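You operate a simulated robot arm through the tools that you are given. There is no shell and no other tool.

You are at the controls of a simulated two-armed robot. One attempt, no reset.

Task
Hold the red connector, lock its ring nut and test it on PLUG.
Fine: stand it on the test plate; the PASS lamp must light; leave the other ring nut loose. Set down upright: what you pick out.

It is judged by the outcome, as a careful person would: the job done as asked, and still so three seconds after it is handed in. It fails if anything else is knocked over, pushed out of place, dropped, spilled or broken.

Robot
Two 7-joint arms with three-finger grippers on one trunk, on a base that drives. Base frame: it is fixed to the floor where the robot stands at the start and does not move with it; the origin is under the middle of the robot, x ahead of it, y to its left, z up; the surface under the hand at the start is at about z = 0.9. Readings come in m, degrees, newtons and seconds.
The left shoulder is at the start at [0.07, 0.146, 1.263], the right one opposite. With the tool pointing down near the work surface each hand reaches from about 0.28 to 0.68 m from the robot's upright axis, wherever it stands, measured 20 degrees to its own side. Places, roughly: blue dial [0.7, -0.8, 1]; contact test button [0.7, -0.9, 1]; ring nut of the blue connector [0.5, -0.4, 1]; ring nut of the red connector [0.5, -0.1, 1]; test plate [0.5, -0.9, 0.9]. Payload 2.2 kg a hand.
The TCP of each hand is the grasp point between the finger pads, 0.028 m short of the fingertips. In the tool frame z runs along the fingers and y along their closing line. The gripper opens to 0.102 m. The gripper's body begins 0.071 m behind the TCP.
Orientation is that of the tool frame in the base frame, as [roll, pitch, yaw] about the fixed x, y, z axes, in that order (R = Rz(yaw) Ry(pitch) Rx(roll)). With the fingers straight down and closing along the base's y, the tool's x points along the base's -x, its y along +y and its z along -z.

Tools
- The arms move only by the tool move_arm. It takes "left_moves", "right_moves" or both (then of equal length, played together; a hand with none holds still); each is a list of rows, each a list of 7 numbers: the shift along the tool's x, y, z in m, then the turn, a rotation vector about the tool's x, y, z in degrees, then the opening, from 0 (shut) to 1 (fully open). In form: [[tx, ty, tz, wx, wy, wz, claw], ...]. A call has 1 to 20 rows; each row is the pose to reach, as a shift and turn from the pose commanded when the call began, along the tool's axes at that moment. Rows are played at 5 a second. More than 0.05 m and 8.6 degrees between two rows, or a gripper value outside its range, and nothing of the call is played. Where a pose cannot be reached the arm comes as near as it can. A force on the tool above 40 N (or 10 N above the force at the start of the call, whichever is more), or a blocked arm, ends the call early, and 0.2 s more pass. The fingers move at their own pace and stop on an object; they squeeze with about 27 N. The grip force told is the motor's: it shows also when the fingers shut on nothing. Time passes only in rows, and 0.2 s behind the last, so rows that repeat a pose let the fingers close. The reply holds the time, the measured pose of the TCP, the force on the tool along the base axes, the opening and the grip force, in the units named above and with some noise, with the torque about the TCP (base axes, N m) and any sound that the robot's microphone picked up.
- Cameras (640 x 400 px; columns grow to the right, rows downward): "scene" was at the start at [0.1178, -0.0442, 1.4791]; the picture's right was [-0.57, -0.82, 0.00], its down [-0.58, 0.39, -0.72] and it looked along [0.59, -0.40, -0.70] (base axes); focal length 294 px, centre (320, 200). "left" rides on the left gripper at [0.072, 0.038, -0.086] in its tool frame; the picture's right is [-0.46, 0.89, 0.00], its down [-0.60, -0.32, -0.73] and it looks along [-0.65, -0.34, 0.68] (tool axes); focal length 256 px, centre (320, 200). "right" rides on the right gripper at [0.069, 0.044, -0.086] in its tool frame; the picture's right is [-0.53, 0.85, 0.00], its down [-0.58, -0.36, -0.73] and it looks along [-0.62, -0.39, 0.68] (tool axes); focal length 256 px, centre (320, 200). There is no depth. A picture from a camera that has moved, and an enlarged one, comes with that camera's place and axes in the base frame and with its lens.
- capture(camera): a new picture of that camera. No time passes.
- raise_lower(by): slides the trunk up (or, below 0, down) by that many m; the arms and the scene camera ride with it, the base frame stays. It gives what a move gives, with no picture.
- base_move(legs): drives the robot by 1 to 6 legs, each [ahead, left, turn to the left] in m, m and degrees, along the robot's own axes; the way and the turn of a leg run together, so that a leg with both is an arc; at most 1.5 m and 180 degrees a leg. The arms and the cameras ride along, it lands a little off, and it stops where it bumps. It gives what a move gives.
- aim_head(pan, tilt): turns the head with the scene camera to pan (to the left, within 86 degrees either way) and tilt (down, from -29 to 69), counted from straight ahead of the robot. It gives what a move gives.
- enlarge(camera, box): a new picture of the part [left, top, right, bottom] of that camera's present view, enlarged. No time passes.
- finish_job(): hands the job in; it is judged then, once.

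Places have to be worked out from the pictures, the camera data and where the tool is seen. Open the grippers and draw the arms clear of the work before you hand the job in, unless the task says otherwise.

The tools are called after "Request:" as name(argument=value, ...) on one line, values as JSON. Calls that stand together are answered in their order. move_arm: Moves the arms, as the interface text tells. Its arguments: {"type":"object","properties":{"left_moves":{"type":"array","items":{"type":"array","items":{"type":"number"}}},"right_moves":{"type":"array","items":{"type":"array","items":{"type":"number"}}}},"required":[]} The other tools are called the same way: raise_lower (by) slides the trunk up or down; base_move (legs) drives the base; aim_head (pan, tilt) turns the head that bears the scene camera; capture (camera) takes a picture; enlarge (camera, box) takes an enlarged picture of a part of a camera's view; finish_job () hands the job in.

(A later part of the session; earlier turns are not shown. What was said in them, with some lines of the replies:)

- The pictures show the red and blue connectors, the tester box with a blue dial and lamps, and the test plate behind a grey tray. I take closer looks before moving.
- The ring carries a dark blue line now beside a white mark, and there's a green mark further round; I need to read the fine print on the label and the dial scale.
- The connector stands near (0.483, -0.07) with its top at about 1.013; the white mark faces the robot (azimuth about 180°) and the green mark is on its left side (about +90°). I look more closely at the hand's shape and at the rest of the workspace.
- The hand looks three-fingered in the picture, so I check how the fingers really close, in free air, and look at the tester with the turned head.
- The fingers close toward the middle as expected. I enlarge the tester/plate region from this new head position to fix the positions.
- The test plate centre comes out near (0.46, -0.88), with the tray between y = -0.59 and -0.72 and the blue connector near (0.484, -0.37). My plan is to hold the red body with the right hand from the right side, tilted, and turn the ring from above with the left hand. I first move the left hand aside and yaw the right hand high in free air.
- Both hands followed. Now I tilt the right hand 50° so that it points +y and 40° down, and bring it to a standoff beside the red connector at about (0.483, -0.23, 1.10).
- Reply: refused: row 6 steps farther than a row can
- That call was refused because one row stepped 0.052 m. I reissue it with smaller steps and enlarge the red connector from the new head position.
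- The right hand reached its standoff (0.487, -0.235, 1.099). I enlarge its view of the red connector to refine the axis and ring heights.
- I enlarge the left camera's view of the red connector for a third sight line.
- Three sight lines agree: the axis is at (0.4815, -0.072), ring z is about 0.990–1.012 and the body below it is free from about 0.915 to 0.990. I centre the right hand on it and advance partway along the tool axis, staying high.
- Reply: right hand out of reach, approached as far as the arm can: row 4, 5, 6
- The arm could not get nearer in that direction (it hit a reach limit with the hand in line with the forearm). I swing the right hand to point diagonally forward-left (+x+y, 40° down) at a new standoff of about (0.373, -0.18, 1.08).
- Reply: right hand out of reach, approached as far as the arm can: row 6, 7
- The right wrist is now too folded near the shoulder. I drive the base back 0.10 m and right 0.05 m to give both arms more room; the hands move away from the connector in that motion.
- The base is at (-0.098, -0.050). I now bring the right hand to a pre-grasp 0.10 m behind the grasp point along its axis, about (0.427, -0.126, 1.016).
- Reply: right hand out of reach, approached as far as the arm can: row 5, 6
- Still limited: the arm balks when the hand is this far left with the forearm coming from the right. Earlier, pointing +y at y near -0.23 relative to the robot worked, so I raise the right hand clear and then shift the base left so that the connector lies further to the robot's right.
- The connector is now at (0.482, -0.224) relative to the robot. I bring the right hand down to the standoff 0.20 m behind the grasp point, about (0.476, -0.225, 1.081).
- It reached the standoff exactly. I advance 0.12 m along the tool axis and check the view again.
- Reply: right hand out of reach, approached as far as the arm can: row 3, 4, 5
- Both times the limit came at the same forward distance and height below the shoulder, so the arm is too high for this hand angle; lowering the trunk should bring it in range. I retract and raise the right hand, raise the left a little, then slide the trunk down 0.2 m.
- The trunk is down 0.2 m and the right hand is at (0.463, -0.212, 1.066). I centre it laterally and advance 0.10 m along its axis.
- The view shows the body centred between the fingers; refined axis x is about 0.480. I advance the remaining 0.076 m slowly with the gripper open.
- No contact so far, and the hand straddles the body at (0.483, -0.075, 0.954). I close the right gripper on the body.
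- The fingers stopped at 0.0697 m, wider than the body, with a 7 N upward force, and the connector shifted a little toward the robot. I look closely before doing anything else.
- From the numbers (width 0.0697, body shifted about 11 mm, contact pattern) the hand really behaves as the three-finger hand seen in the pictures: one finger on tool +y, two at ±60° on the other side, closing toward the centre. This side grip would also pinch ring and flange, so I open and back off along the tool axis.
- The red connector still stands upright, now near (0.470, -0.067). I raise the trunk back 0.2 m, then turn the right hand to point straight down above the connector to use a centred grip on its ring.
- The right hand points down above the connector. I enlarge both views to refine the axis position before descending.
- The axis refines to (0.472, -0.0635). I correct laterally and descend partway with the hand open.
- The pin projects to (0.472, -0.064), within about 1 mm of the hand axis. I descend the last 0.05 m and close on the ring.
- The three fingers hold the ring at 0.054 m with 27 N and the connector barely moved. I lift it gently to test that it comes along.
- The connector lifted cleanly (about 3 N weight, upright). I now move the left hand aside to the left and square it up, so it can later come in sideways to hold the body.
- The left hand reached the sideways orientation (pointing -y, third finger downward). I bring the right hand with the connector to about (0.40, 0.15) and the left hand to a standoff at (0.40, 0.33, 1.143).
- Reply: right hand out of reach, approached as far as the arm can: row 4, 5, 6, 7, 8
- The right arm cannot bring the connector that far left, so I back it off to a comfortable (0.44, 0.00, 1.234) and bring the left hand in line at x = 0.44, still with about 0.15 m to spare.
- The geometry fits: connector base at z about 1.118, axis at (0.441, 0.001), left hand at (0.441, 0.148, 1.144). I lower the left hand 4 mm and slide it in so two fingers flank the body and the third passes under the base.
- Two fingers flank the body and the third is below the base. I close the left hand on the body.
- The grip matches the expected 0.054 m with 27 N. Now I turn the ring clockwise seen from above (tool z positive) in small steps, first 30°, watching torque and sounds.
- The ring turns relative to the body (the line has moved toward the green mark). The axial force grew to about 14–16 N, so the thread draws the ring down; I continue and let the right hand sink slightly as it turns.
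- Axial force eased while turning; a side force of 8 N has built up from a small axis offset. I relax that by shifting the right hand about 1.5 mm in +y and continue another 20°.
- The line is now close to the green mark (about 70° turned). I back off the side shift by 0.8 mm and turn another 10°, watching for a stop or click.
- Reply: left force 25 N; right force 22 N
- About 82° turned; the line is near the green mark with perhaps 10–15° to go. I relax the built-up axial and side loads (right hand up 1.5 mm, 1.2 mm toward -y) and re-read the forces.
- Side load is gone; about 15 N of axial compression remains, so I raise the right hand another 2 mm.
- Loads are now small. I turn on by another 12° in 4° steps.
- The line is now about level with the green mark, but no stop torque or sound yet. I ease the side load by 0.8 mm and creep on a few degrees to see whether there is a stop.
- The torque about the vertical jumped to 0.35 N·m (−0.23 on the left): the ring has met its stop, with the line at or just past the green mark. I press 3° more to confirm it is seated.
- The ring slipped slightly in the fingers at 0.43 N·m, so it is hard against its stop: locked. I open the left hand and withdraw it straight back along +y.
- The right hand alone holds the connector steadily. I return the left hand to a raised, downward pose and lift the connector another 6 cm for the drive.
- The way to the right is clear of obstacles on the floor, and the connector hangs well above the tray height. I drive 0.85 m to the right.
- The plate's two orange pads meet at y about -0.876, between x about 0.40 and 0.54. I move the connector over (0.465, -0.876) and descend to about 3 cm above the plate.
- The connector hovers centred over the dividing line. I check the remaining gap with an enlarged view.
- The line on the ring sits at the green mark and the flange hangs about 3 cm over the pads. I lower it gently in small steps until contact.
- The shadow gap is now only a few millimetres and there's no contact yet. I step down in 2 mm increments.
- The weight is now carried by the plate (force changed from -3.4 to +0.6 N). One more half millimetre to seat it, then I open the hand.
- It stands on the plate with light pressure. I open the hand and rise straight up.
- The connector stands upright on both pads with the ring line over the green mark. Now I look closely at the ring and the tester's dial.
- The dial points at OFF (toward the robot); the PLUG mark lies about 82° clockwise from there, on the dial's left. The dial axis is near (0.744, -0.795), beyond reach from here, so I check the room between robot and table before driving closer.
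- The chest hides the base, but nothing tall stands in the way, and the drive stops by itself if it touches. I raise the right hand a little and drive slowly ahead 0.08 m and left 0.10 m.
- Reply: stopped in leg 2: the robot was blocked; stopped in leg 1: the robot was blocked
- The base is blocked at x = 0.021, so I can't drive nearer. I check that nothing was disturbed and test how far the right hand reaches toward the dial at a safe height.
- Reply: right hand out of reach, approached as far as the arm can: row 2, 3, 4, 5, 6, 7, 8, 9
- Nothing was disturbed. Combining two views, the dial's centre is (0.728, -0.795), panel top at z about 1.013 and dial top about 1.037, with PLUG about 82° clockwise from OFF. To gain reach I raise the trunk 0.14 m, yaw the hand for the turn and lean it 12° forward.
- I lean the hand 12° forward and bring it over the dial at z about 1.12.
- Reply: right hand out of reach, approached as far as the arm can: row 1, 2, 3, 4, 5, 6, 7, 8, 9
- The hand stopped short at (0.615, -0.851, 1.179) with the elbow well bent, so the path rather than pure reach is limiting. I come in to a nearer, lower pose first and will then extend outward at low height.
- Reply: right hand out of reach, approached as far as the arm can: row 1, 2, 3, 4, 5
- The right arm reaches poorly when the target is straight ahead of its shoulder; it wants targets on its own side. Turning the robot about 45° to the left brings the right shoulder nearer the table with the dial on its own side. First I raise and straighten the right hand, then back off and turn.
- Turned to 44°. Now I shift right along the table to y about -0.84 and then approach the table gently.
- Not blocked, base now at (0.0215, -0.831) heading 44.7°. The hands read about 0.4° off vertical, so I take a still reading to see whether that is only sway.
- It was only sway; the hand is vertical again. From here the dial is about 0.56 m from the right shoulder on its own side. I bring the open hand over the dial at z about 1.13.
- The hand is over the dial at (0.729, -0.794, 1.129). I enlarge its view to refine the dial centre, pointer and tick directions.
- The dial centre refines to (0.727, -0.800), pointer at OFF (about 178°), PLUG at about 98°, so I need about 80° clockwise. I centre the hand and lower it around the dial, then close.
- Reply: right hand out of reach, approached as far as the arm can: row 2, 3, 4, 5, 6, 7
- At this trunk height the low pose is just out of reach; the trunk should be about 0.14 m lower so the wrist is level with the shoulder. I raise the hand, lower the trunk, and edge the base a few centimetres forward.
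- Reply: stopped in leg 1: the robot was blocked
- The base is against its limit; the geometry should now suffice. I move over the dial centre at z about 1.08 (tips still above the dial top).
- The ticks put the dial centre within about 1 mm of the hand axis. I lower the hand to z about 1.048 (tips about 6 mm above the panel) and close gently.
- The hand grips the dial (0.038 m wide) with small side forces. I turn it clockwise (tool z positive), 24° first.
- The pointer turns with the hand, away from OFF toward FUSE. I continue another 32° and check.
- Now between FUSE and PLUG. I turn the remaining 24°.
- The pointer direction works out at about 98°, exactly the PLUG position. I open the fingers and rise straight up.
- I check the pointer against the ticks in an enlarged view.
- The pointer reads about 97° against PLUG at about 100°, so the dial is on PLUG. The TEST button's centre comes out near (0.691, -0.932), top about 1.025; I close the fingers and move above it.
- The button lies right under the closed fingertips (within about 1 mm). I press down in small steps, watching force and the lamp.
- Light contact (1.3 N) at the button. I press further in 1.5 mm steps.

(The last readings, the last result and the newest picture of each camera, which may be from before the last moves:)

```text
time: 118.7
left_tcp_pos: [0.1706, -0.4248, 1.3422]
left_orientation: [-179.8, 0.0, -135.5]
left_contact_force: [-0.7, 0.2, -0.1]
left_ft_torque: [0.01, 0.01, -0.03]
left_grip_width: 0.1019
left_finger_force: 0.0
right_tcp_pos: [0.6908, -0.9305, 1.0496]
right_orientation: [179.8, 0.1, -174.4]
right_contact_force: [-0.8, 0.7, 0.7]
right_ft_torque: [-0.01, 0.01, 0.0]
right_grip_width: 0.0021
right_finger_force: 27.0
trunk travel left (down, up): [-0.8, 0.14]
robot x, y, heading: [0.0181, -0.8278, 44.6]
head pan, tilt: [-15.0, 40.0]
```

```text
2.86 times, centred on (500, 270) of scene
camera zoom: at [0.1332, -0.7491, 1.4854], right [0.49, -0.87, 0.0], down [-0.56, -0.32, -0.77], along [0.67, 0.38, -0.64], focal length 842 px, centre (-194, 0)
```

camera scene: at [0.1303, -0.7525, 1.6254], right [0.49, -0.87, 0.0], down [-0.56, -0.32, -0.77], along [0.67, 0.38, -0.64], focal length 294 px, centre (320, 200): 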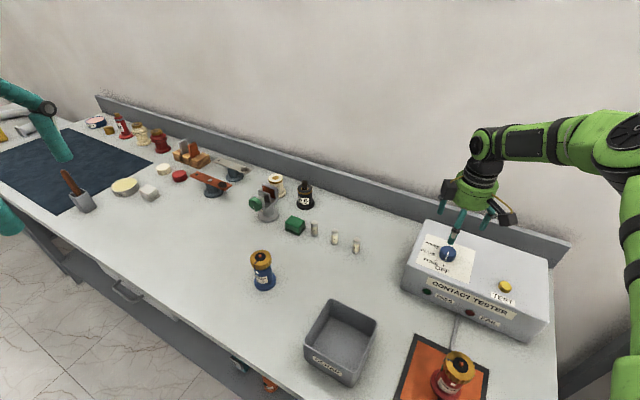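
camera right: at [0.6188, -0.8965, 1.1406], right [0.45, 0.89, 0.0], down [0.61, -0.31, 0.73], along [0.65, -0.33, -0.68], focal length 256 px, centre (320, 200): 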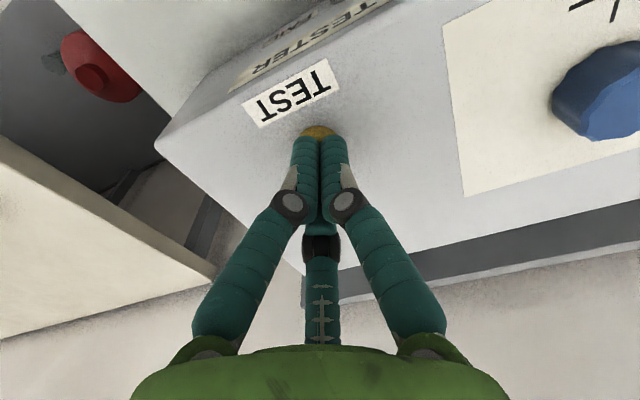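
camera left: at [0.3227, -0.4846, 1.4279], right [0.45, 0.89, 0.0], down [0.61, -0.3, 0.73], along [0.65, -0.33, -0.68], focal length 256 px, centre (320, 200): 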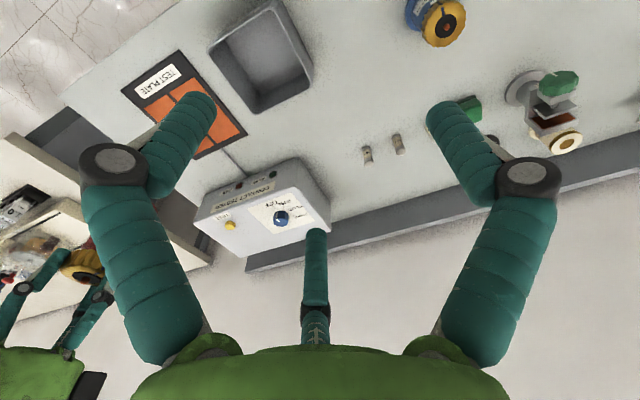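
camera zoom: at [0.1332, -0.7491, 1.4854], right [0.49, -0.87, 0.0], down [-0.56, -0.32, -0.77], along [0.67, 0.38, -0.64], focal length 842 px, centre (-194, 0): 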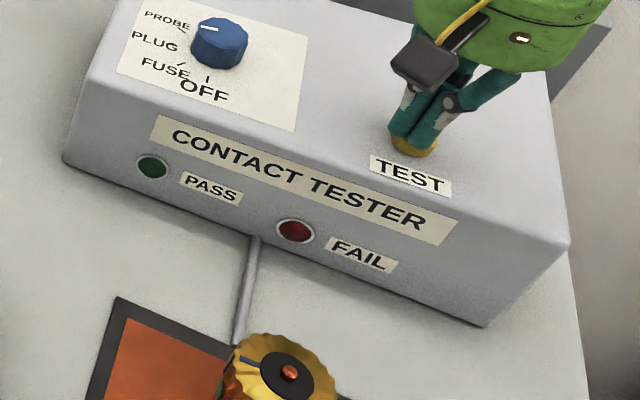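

Force is still under 1 N, so I continue down another few millimetres.

Request:
move_arm(right_moves=[[0, 0, 0.0015, 0, 0, 0, 0], [0, 0, 0.003, 0, 0, 0, 0], [0, 0, 0.0045, 0, 0, 0, 0], [0, 0, 0.006, 0, 0, 0, 0]])

Request:
enlarge(camera="scene", box=[400, 200, 600, 340])

```text
time: 119.7
left_tcp_pos: [0.1691, -0.4243, 1.3426]
left_orientation: [-179.9, 0.1, -135.5]
left_contact_force: [0.0, 0.2, 0.3]
left_ft_torque: [-0.01, 0.01, -0.01]
left_grip_width: 0.1023
left_finger_force: 0.2
right_tcp_pos: [0.6921, -0.9299, 1.0441]
right_orientation: [179.8, 0.0, -174.4]
right_contact_force: [-1.0, 0.1, 1.3]
right_ft_torque: [0.0, 0.0, 0.01]
right_grip_width: 0.0022
right_finger_force: 27.3
trunk travel left (down, up): [-0.8, 0.14]
robot x, y, heading: [0.0253, -0.8289, 44.5]
head pan, tilt: [-15.0, 40.0]
```

```text
2.86 times, centred on (500, 270) of scene
camera zoom: at [0.1328, -0.7489, 1.4855], right [0.49, -0.87, 0.0], down [-0.56, -0.32, -0.77], along [0.67, 0.38, -0.64], focal length 842 px, centre (-194, 0)
```

zoom: 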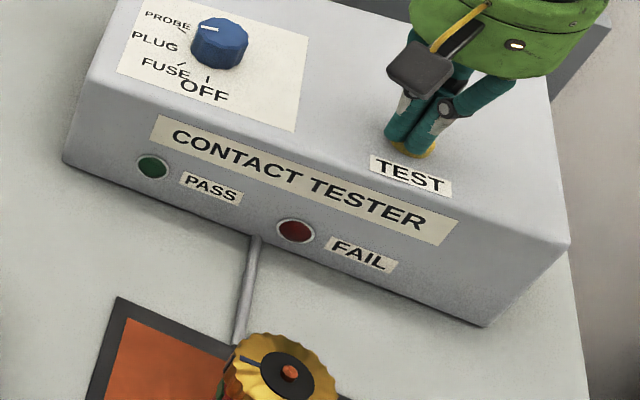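

Still only 1.3 N; I continue another 6 mm in small steps.

Request:
move_arm(right_moves=[[0, 0, 0.0015, 0, 0, 0, 0], [0, 0, 0.003, 0, 0, 0, 0], [0, 0, 0.0045, 0, 0, 0, 0], [0, 0, 0.006, 0, 0, 0, 0]])

Request:
enlarge(camera="scene", box=[400, 200, 600, 340])

Request:
enlarge(camera="right", box=[240, 60, 400, 180])

```text
time: 120.7
left_tcp_pos: [0.1677, -0.425, 1.3419]
left_orientation: [-179.9, 0.0, -135.7]
left_contact_force: [-0.6, 0.1, -0.2]
left_ft_torque: [0.03, -0.03, -0.02]
left_grip_width: 0.1018
left_finger_force: 0.0
right_tcp_pos: [0.6922, -0.9311, 1.0409]
right_orientation: [179.8, 0.2, -174.5]
right_contact_force: [1.1, -1.1, 13.1]
right_ft_torque: [-0.08, -0.13, 0.01]
right_grip_width: 0.0061
right_finger_force: 31.6
trunk travel left (down, up): [-0.8, 0.14]
robot x, y, heading: [0.0237, -0.8275, 44.7]
head pan, tilt: [-15.0, 40.0]
heard: click
```

```text
2.86 times, centred on (500, 270) of scene
camera zoom: at [0.131, -0.7491, 1.4857], right [0.49, -0.87, 0.0], down [-0.56, -0.32, -0.77], along [0.67, 0.38, -0.64], focal length 842 px, centre (-194, 0)
```

zoom: 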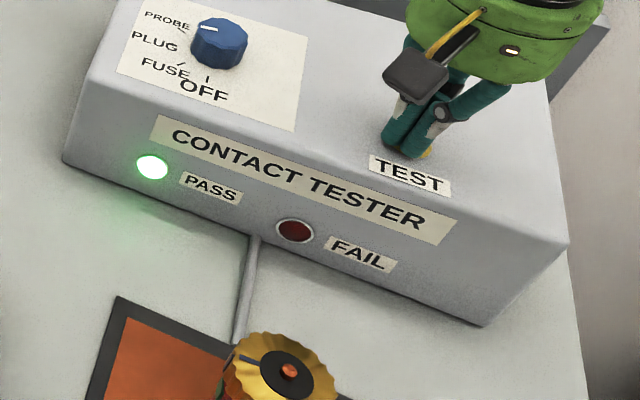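

```text
3.33 times, centred on (320, 120) of right
camera zoom: at [0.6175, -0.8948, 1.127], right [0.45, 0.89, 0.01], down [0.61, -0.31, 0.73], along [0.66, -0.33, -0.68], focal length 853 px, centre (320, 467)
```

zoom: 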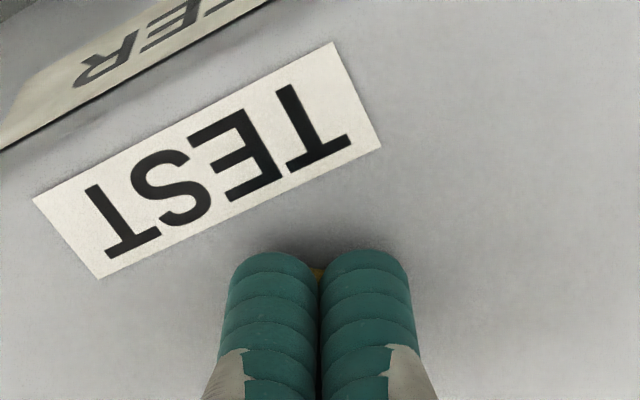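

A click, and the PASS lamp is lit green. I lift off the button and see whether the lamp stays lit.

Request:
move_arm(right_moves=[[0, 0, -0.01, 0, 0, 0, 0], [0, 0, -0.03, 0, 0, 0, 0], [0, 0, -0.06, 0, 0, 0, 0], [0, 0, -0.1, 0, 0, 0, 0], [0, 0, -0.14, 0, 0, 0, 0.5], [0, 0, -0.18, 0, 0, 0, 1], [0, 0, -0.18, 0, 0, 0, 1]])

Request:
capture(camera="scene")

Request:
enlarge(camera="scene", box=[380, 200, 600, 400])

```text
time: 122.3
left_tcp_pos: [0.1715, -0.4251, 1.3416]
left_orientation: [-180.0, 0.1, -135.5]
left_contact_force: [-0.7, -0.1, -0.3]
left_ft_torque: [0.0, 0.0, 0.02]
left_grip_width: 0.102
left_finger_force: 0.0
right_tcp_pos: [0.6907, -0.9333, 1.2161]
right_orientation: [179.9, 0.0, -174.4]
right_contact_force: [0.8, -0.3, -0.9]
right_ft_torque: [0.0, -0.02, -0.01]
right_grip_width: 0.1021
right_finger_force: 0.1
trunk travel left (down, up): [-0.8, 0.14]
robot x, y, heading: [0.023, -0.8292, 44.5]
head pan, tilt: [-15.0, 40.0]
```

```text
taken
camera scene: at [0.1337, -0.7494, 1.4854], right [0.49, -0.87, 0.0], down [-0.56, -0.32, -0.77], along [0.67, 0.38, -0.64], focal length 294 px, centre (320, 200)
```

scene: 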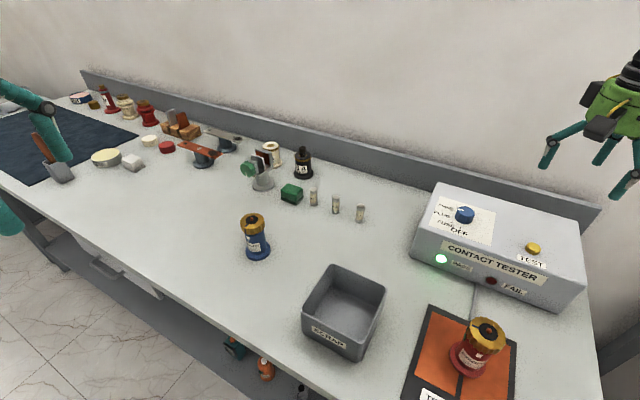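

```text
2.00 times, centred on (490, 300) of scene
camera zoom: at [0.1337, -0.7494, 1.4854], right [0.49, -0.87, 0.0], down [-0.56, -0.32, -0.77], along [0.67, 0.38, -0.64], focal length 589 px, centre (-20, 0)
```

zoom: 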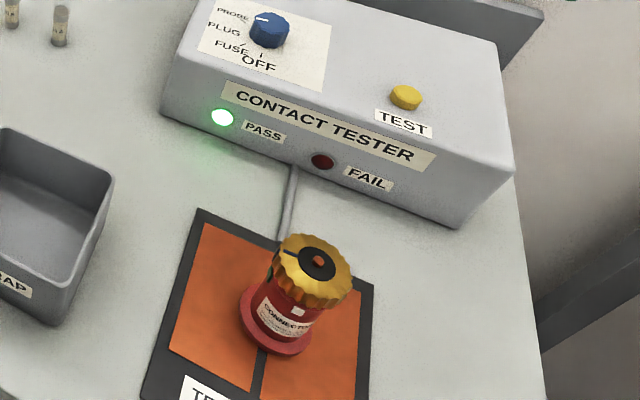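

The PASS lamp stays lit, the connector stands upright, and the blue one is untouched. I withdraw the right hand upward and back, then drive the base away from the table.

Request:
move_arm(right_moves=[[0.02, 0.007, -0.02, 0, 0, 0, 1], [0.05, 0.018, -0.04, 0, 0, 0, 1], [0.085, 0.03, -0.06, 0, 0, 0, 1], [0.12, 0.042, -0.07, 0, 0, 0, 1], [0.155, 0.055, -0.08, 0, 0, 0, 1]])

Request:
base_move(legs=[[-0.18, 0.177, 0]])

Request:
aim_head(pan=-55, tilt=38)

Request:
capture(camera="scene")

```text
time: 123.5
left_tcp_pos: [0.1673, -0.4241, 1.3422]
left_orientation: [-179.7, 0.1, -135.5]
left_contact_force: [-0.7, -0.4, 0.2]
left_ft_torque: [-0.01, 0.01, 0.0]
left_grip_width: 0.1021
left_finger_force: 0.0
right_tcp_pos: [0.5297, -0.8914, 1.2981]
right_orientation: [179.9, 0.1, -174.5]
right_contact_force: [-0.5, -0.4, -0.2]
right_ft_torque: [-0.01, -0.07, -0.04]
right_grip_width: 0.102
right_finger_force: 0.1
trunk travel left (down, up): [-0.8, 0.14]
robot x, y, heading: [0.0264, -0.8267, 44.5]
head pan, tilt: [-15.0, 40.0]
```

```text
time: 125.3
left_tcp_pos: [-0.0779, -0.427, 1.3415]
left_orientation: [180.0, 0.1, -135.5]
left_contact_force: [0.7, -1.1, 0.0]
left_ft_torque: [0.0, 0.01, 0.0]
left_grip_width: 0.102
left_finger_force: 0.1
right_tcp_pos: [0.2845, -0.8929, 1.2962]
right_orientation: [179.8, -0.1, -174.4]
right_contact_force: [1.0, 0.7, 0.3]
right_ft_torque: [0.01, 0.0, 0.0]
right_grip_width: 0.1019
right_finger_force: 0.0
trunk travel left (down, up): [-0.8, 0.14]
robot x, y, heading: [-0.2293, -0.828, 44.6]
head pan, tilt: [-15.0, 40.0]
```

```text
time: 126.4
left_tcp_pos: [-0.0786, -0.4247, 1.3407]
left_orientation: [-180.0, -0.1, -135.6]
left_contact_force: [1.2, 0.4, 0.5]
left_ft_torque: [-0.02, 0.04, 0.01]
left_grip_width: 0.1019
left_finger_force: 0.1
right_tcp_pos: [0.2828, -0.8912, 1.2959]
right_orientation: [179.8, -0.1, -174.4]
right_contact_force: [0.6, 0.3, 0.6]
right_ft_torque: [0.02, 0.0, -0.04]
right_grip_width: 0.1019
right_finger_force: 0.0
trunk travel left (down, up): [-0.8, 0.14]
robot x, y, heading: [-0.2278, -0.8275, 44.3]
head pan, tilt: [-55.0, 38.0]
```

```text
taken
camera scene: at [-0.1057, -0.8073, 1.4883], right [-0.18, -0.98, 0.0], down [-0.61, 0.11, -0.79], along [0.77, -0.14, -0.62], focal length 294 px, centre (320, 200)
```

scene: 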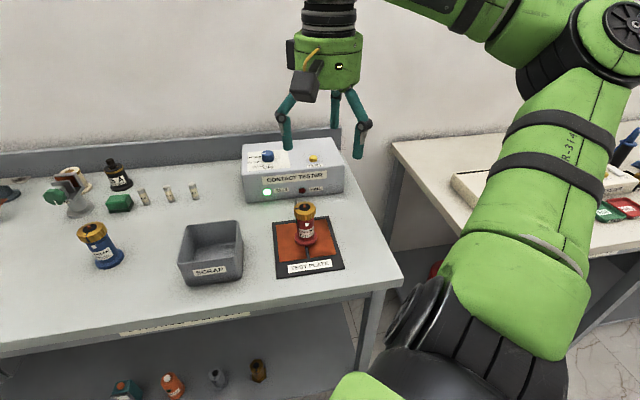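

The robot is clear of the table. A last enlarged check of the lamp, the red connector and the blue connector.

Request:
enlarge(camera="scene", box=[235, 130, 355, 280])

Request:
enlarge(camera="scene", box=[70, 210, 140, 275])

Request:
enlarge(camera="scene", box=[280, 190, 340, 255])

```text
2.67 times, centred on (295, 205) of scene
camera zoom: at [-0.1057, -0.8073, 1.4883], right [-0.18, -0.98, 0.0], down [-0.61, 0.11, -0.79], along [0.77, -0.14, -0.62], focal length 785 px, centre (387, 187)
```

zoom: 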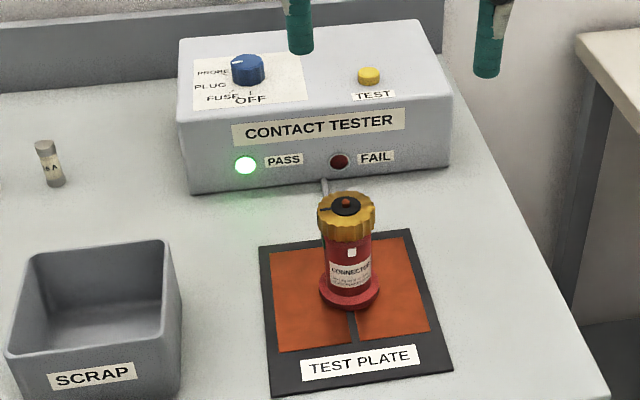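

```text
6.15 times, centred on (105, 242) of scene
camera zoom: at [-0.1057, -0.8073, 1.4883], right [-0.18, -0.98, 0.0], down [-0.61, 0.11, -0.79], along [0.77, -0.14, -0.62], focal length 1813 px, centre (1643, -62)
```

zoom: 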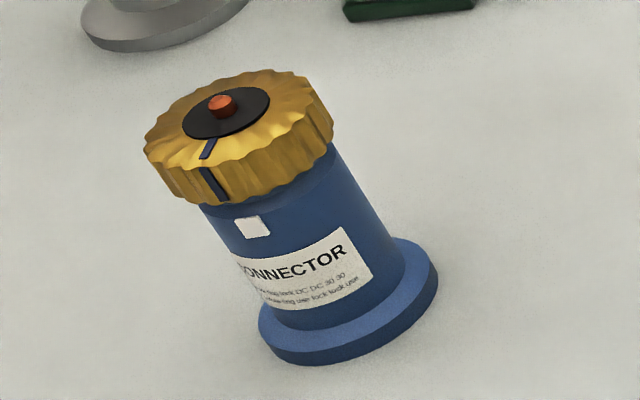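

```text
6.15 times, centred on (310, 222) of scene
camera zoom: at [-0.1057, -0.8073, 1.4883], right [-0.18, -0.98, 0.0], down [-0.61, 0.11, -0.79], along [0.77, -0.14, -0.62], focal length 1813 px, centre (382, 62)
```

zoom: 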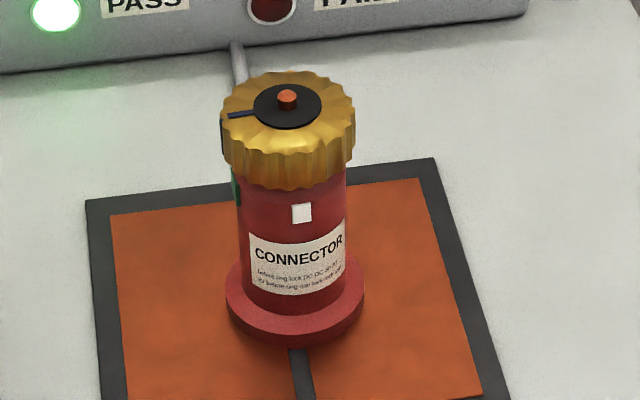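

The red connector is standing upright on both pads with its ring at the green (locked) mark. The dial is on PLUG and the PASS lamp is lit. The blue connector's ring is still loose, and both hands are open and clear of the table, so I hand the job in.

Request:
finish_job()

```text
The job is handed in.
```

The red connector passed its test on PLUG, and the job is handed in. The PASS lamp lit when I pressed TEST and was still lit at my last look, just before handing in.

- **Red connector:** it was held while its ring nut was turned until it met its stop, with the line at the green mark. It now stands upright on the test plate, across both pads.
- **Dial:** it is set to PLUG, within about 3° of the mark by my reading.
- **Blue connector:** it was not touched, and its ring nut is still loose.
- **Contact along the way:** my first grip slid the red connector about 1 cm on the table before I changed approach; it stayed upright. The base bumped its limit at the table edge three times. I saw nothing knocked over or pushed out of place.

Both grippers are open, and the robot is backed away from the table.
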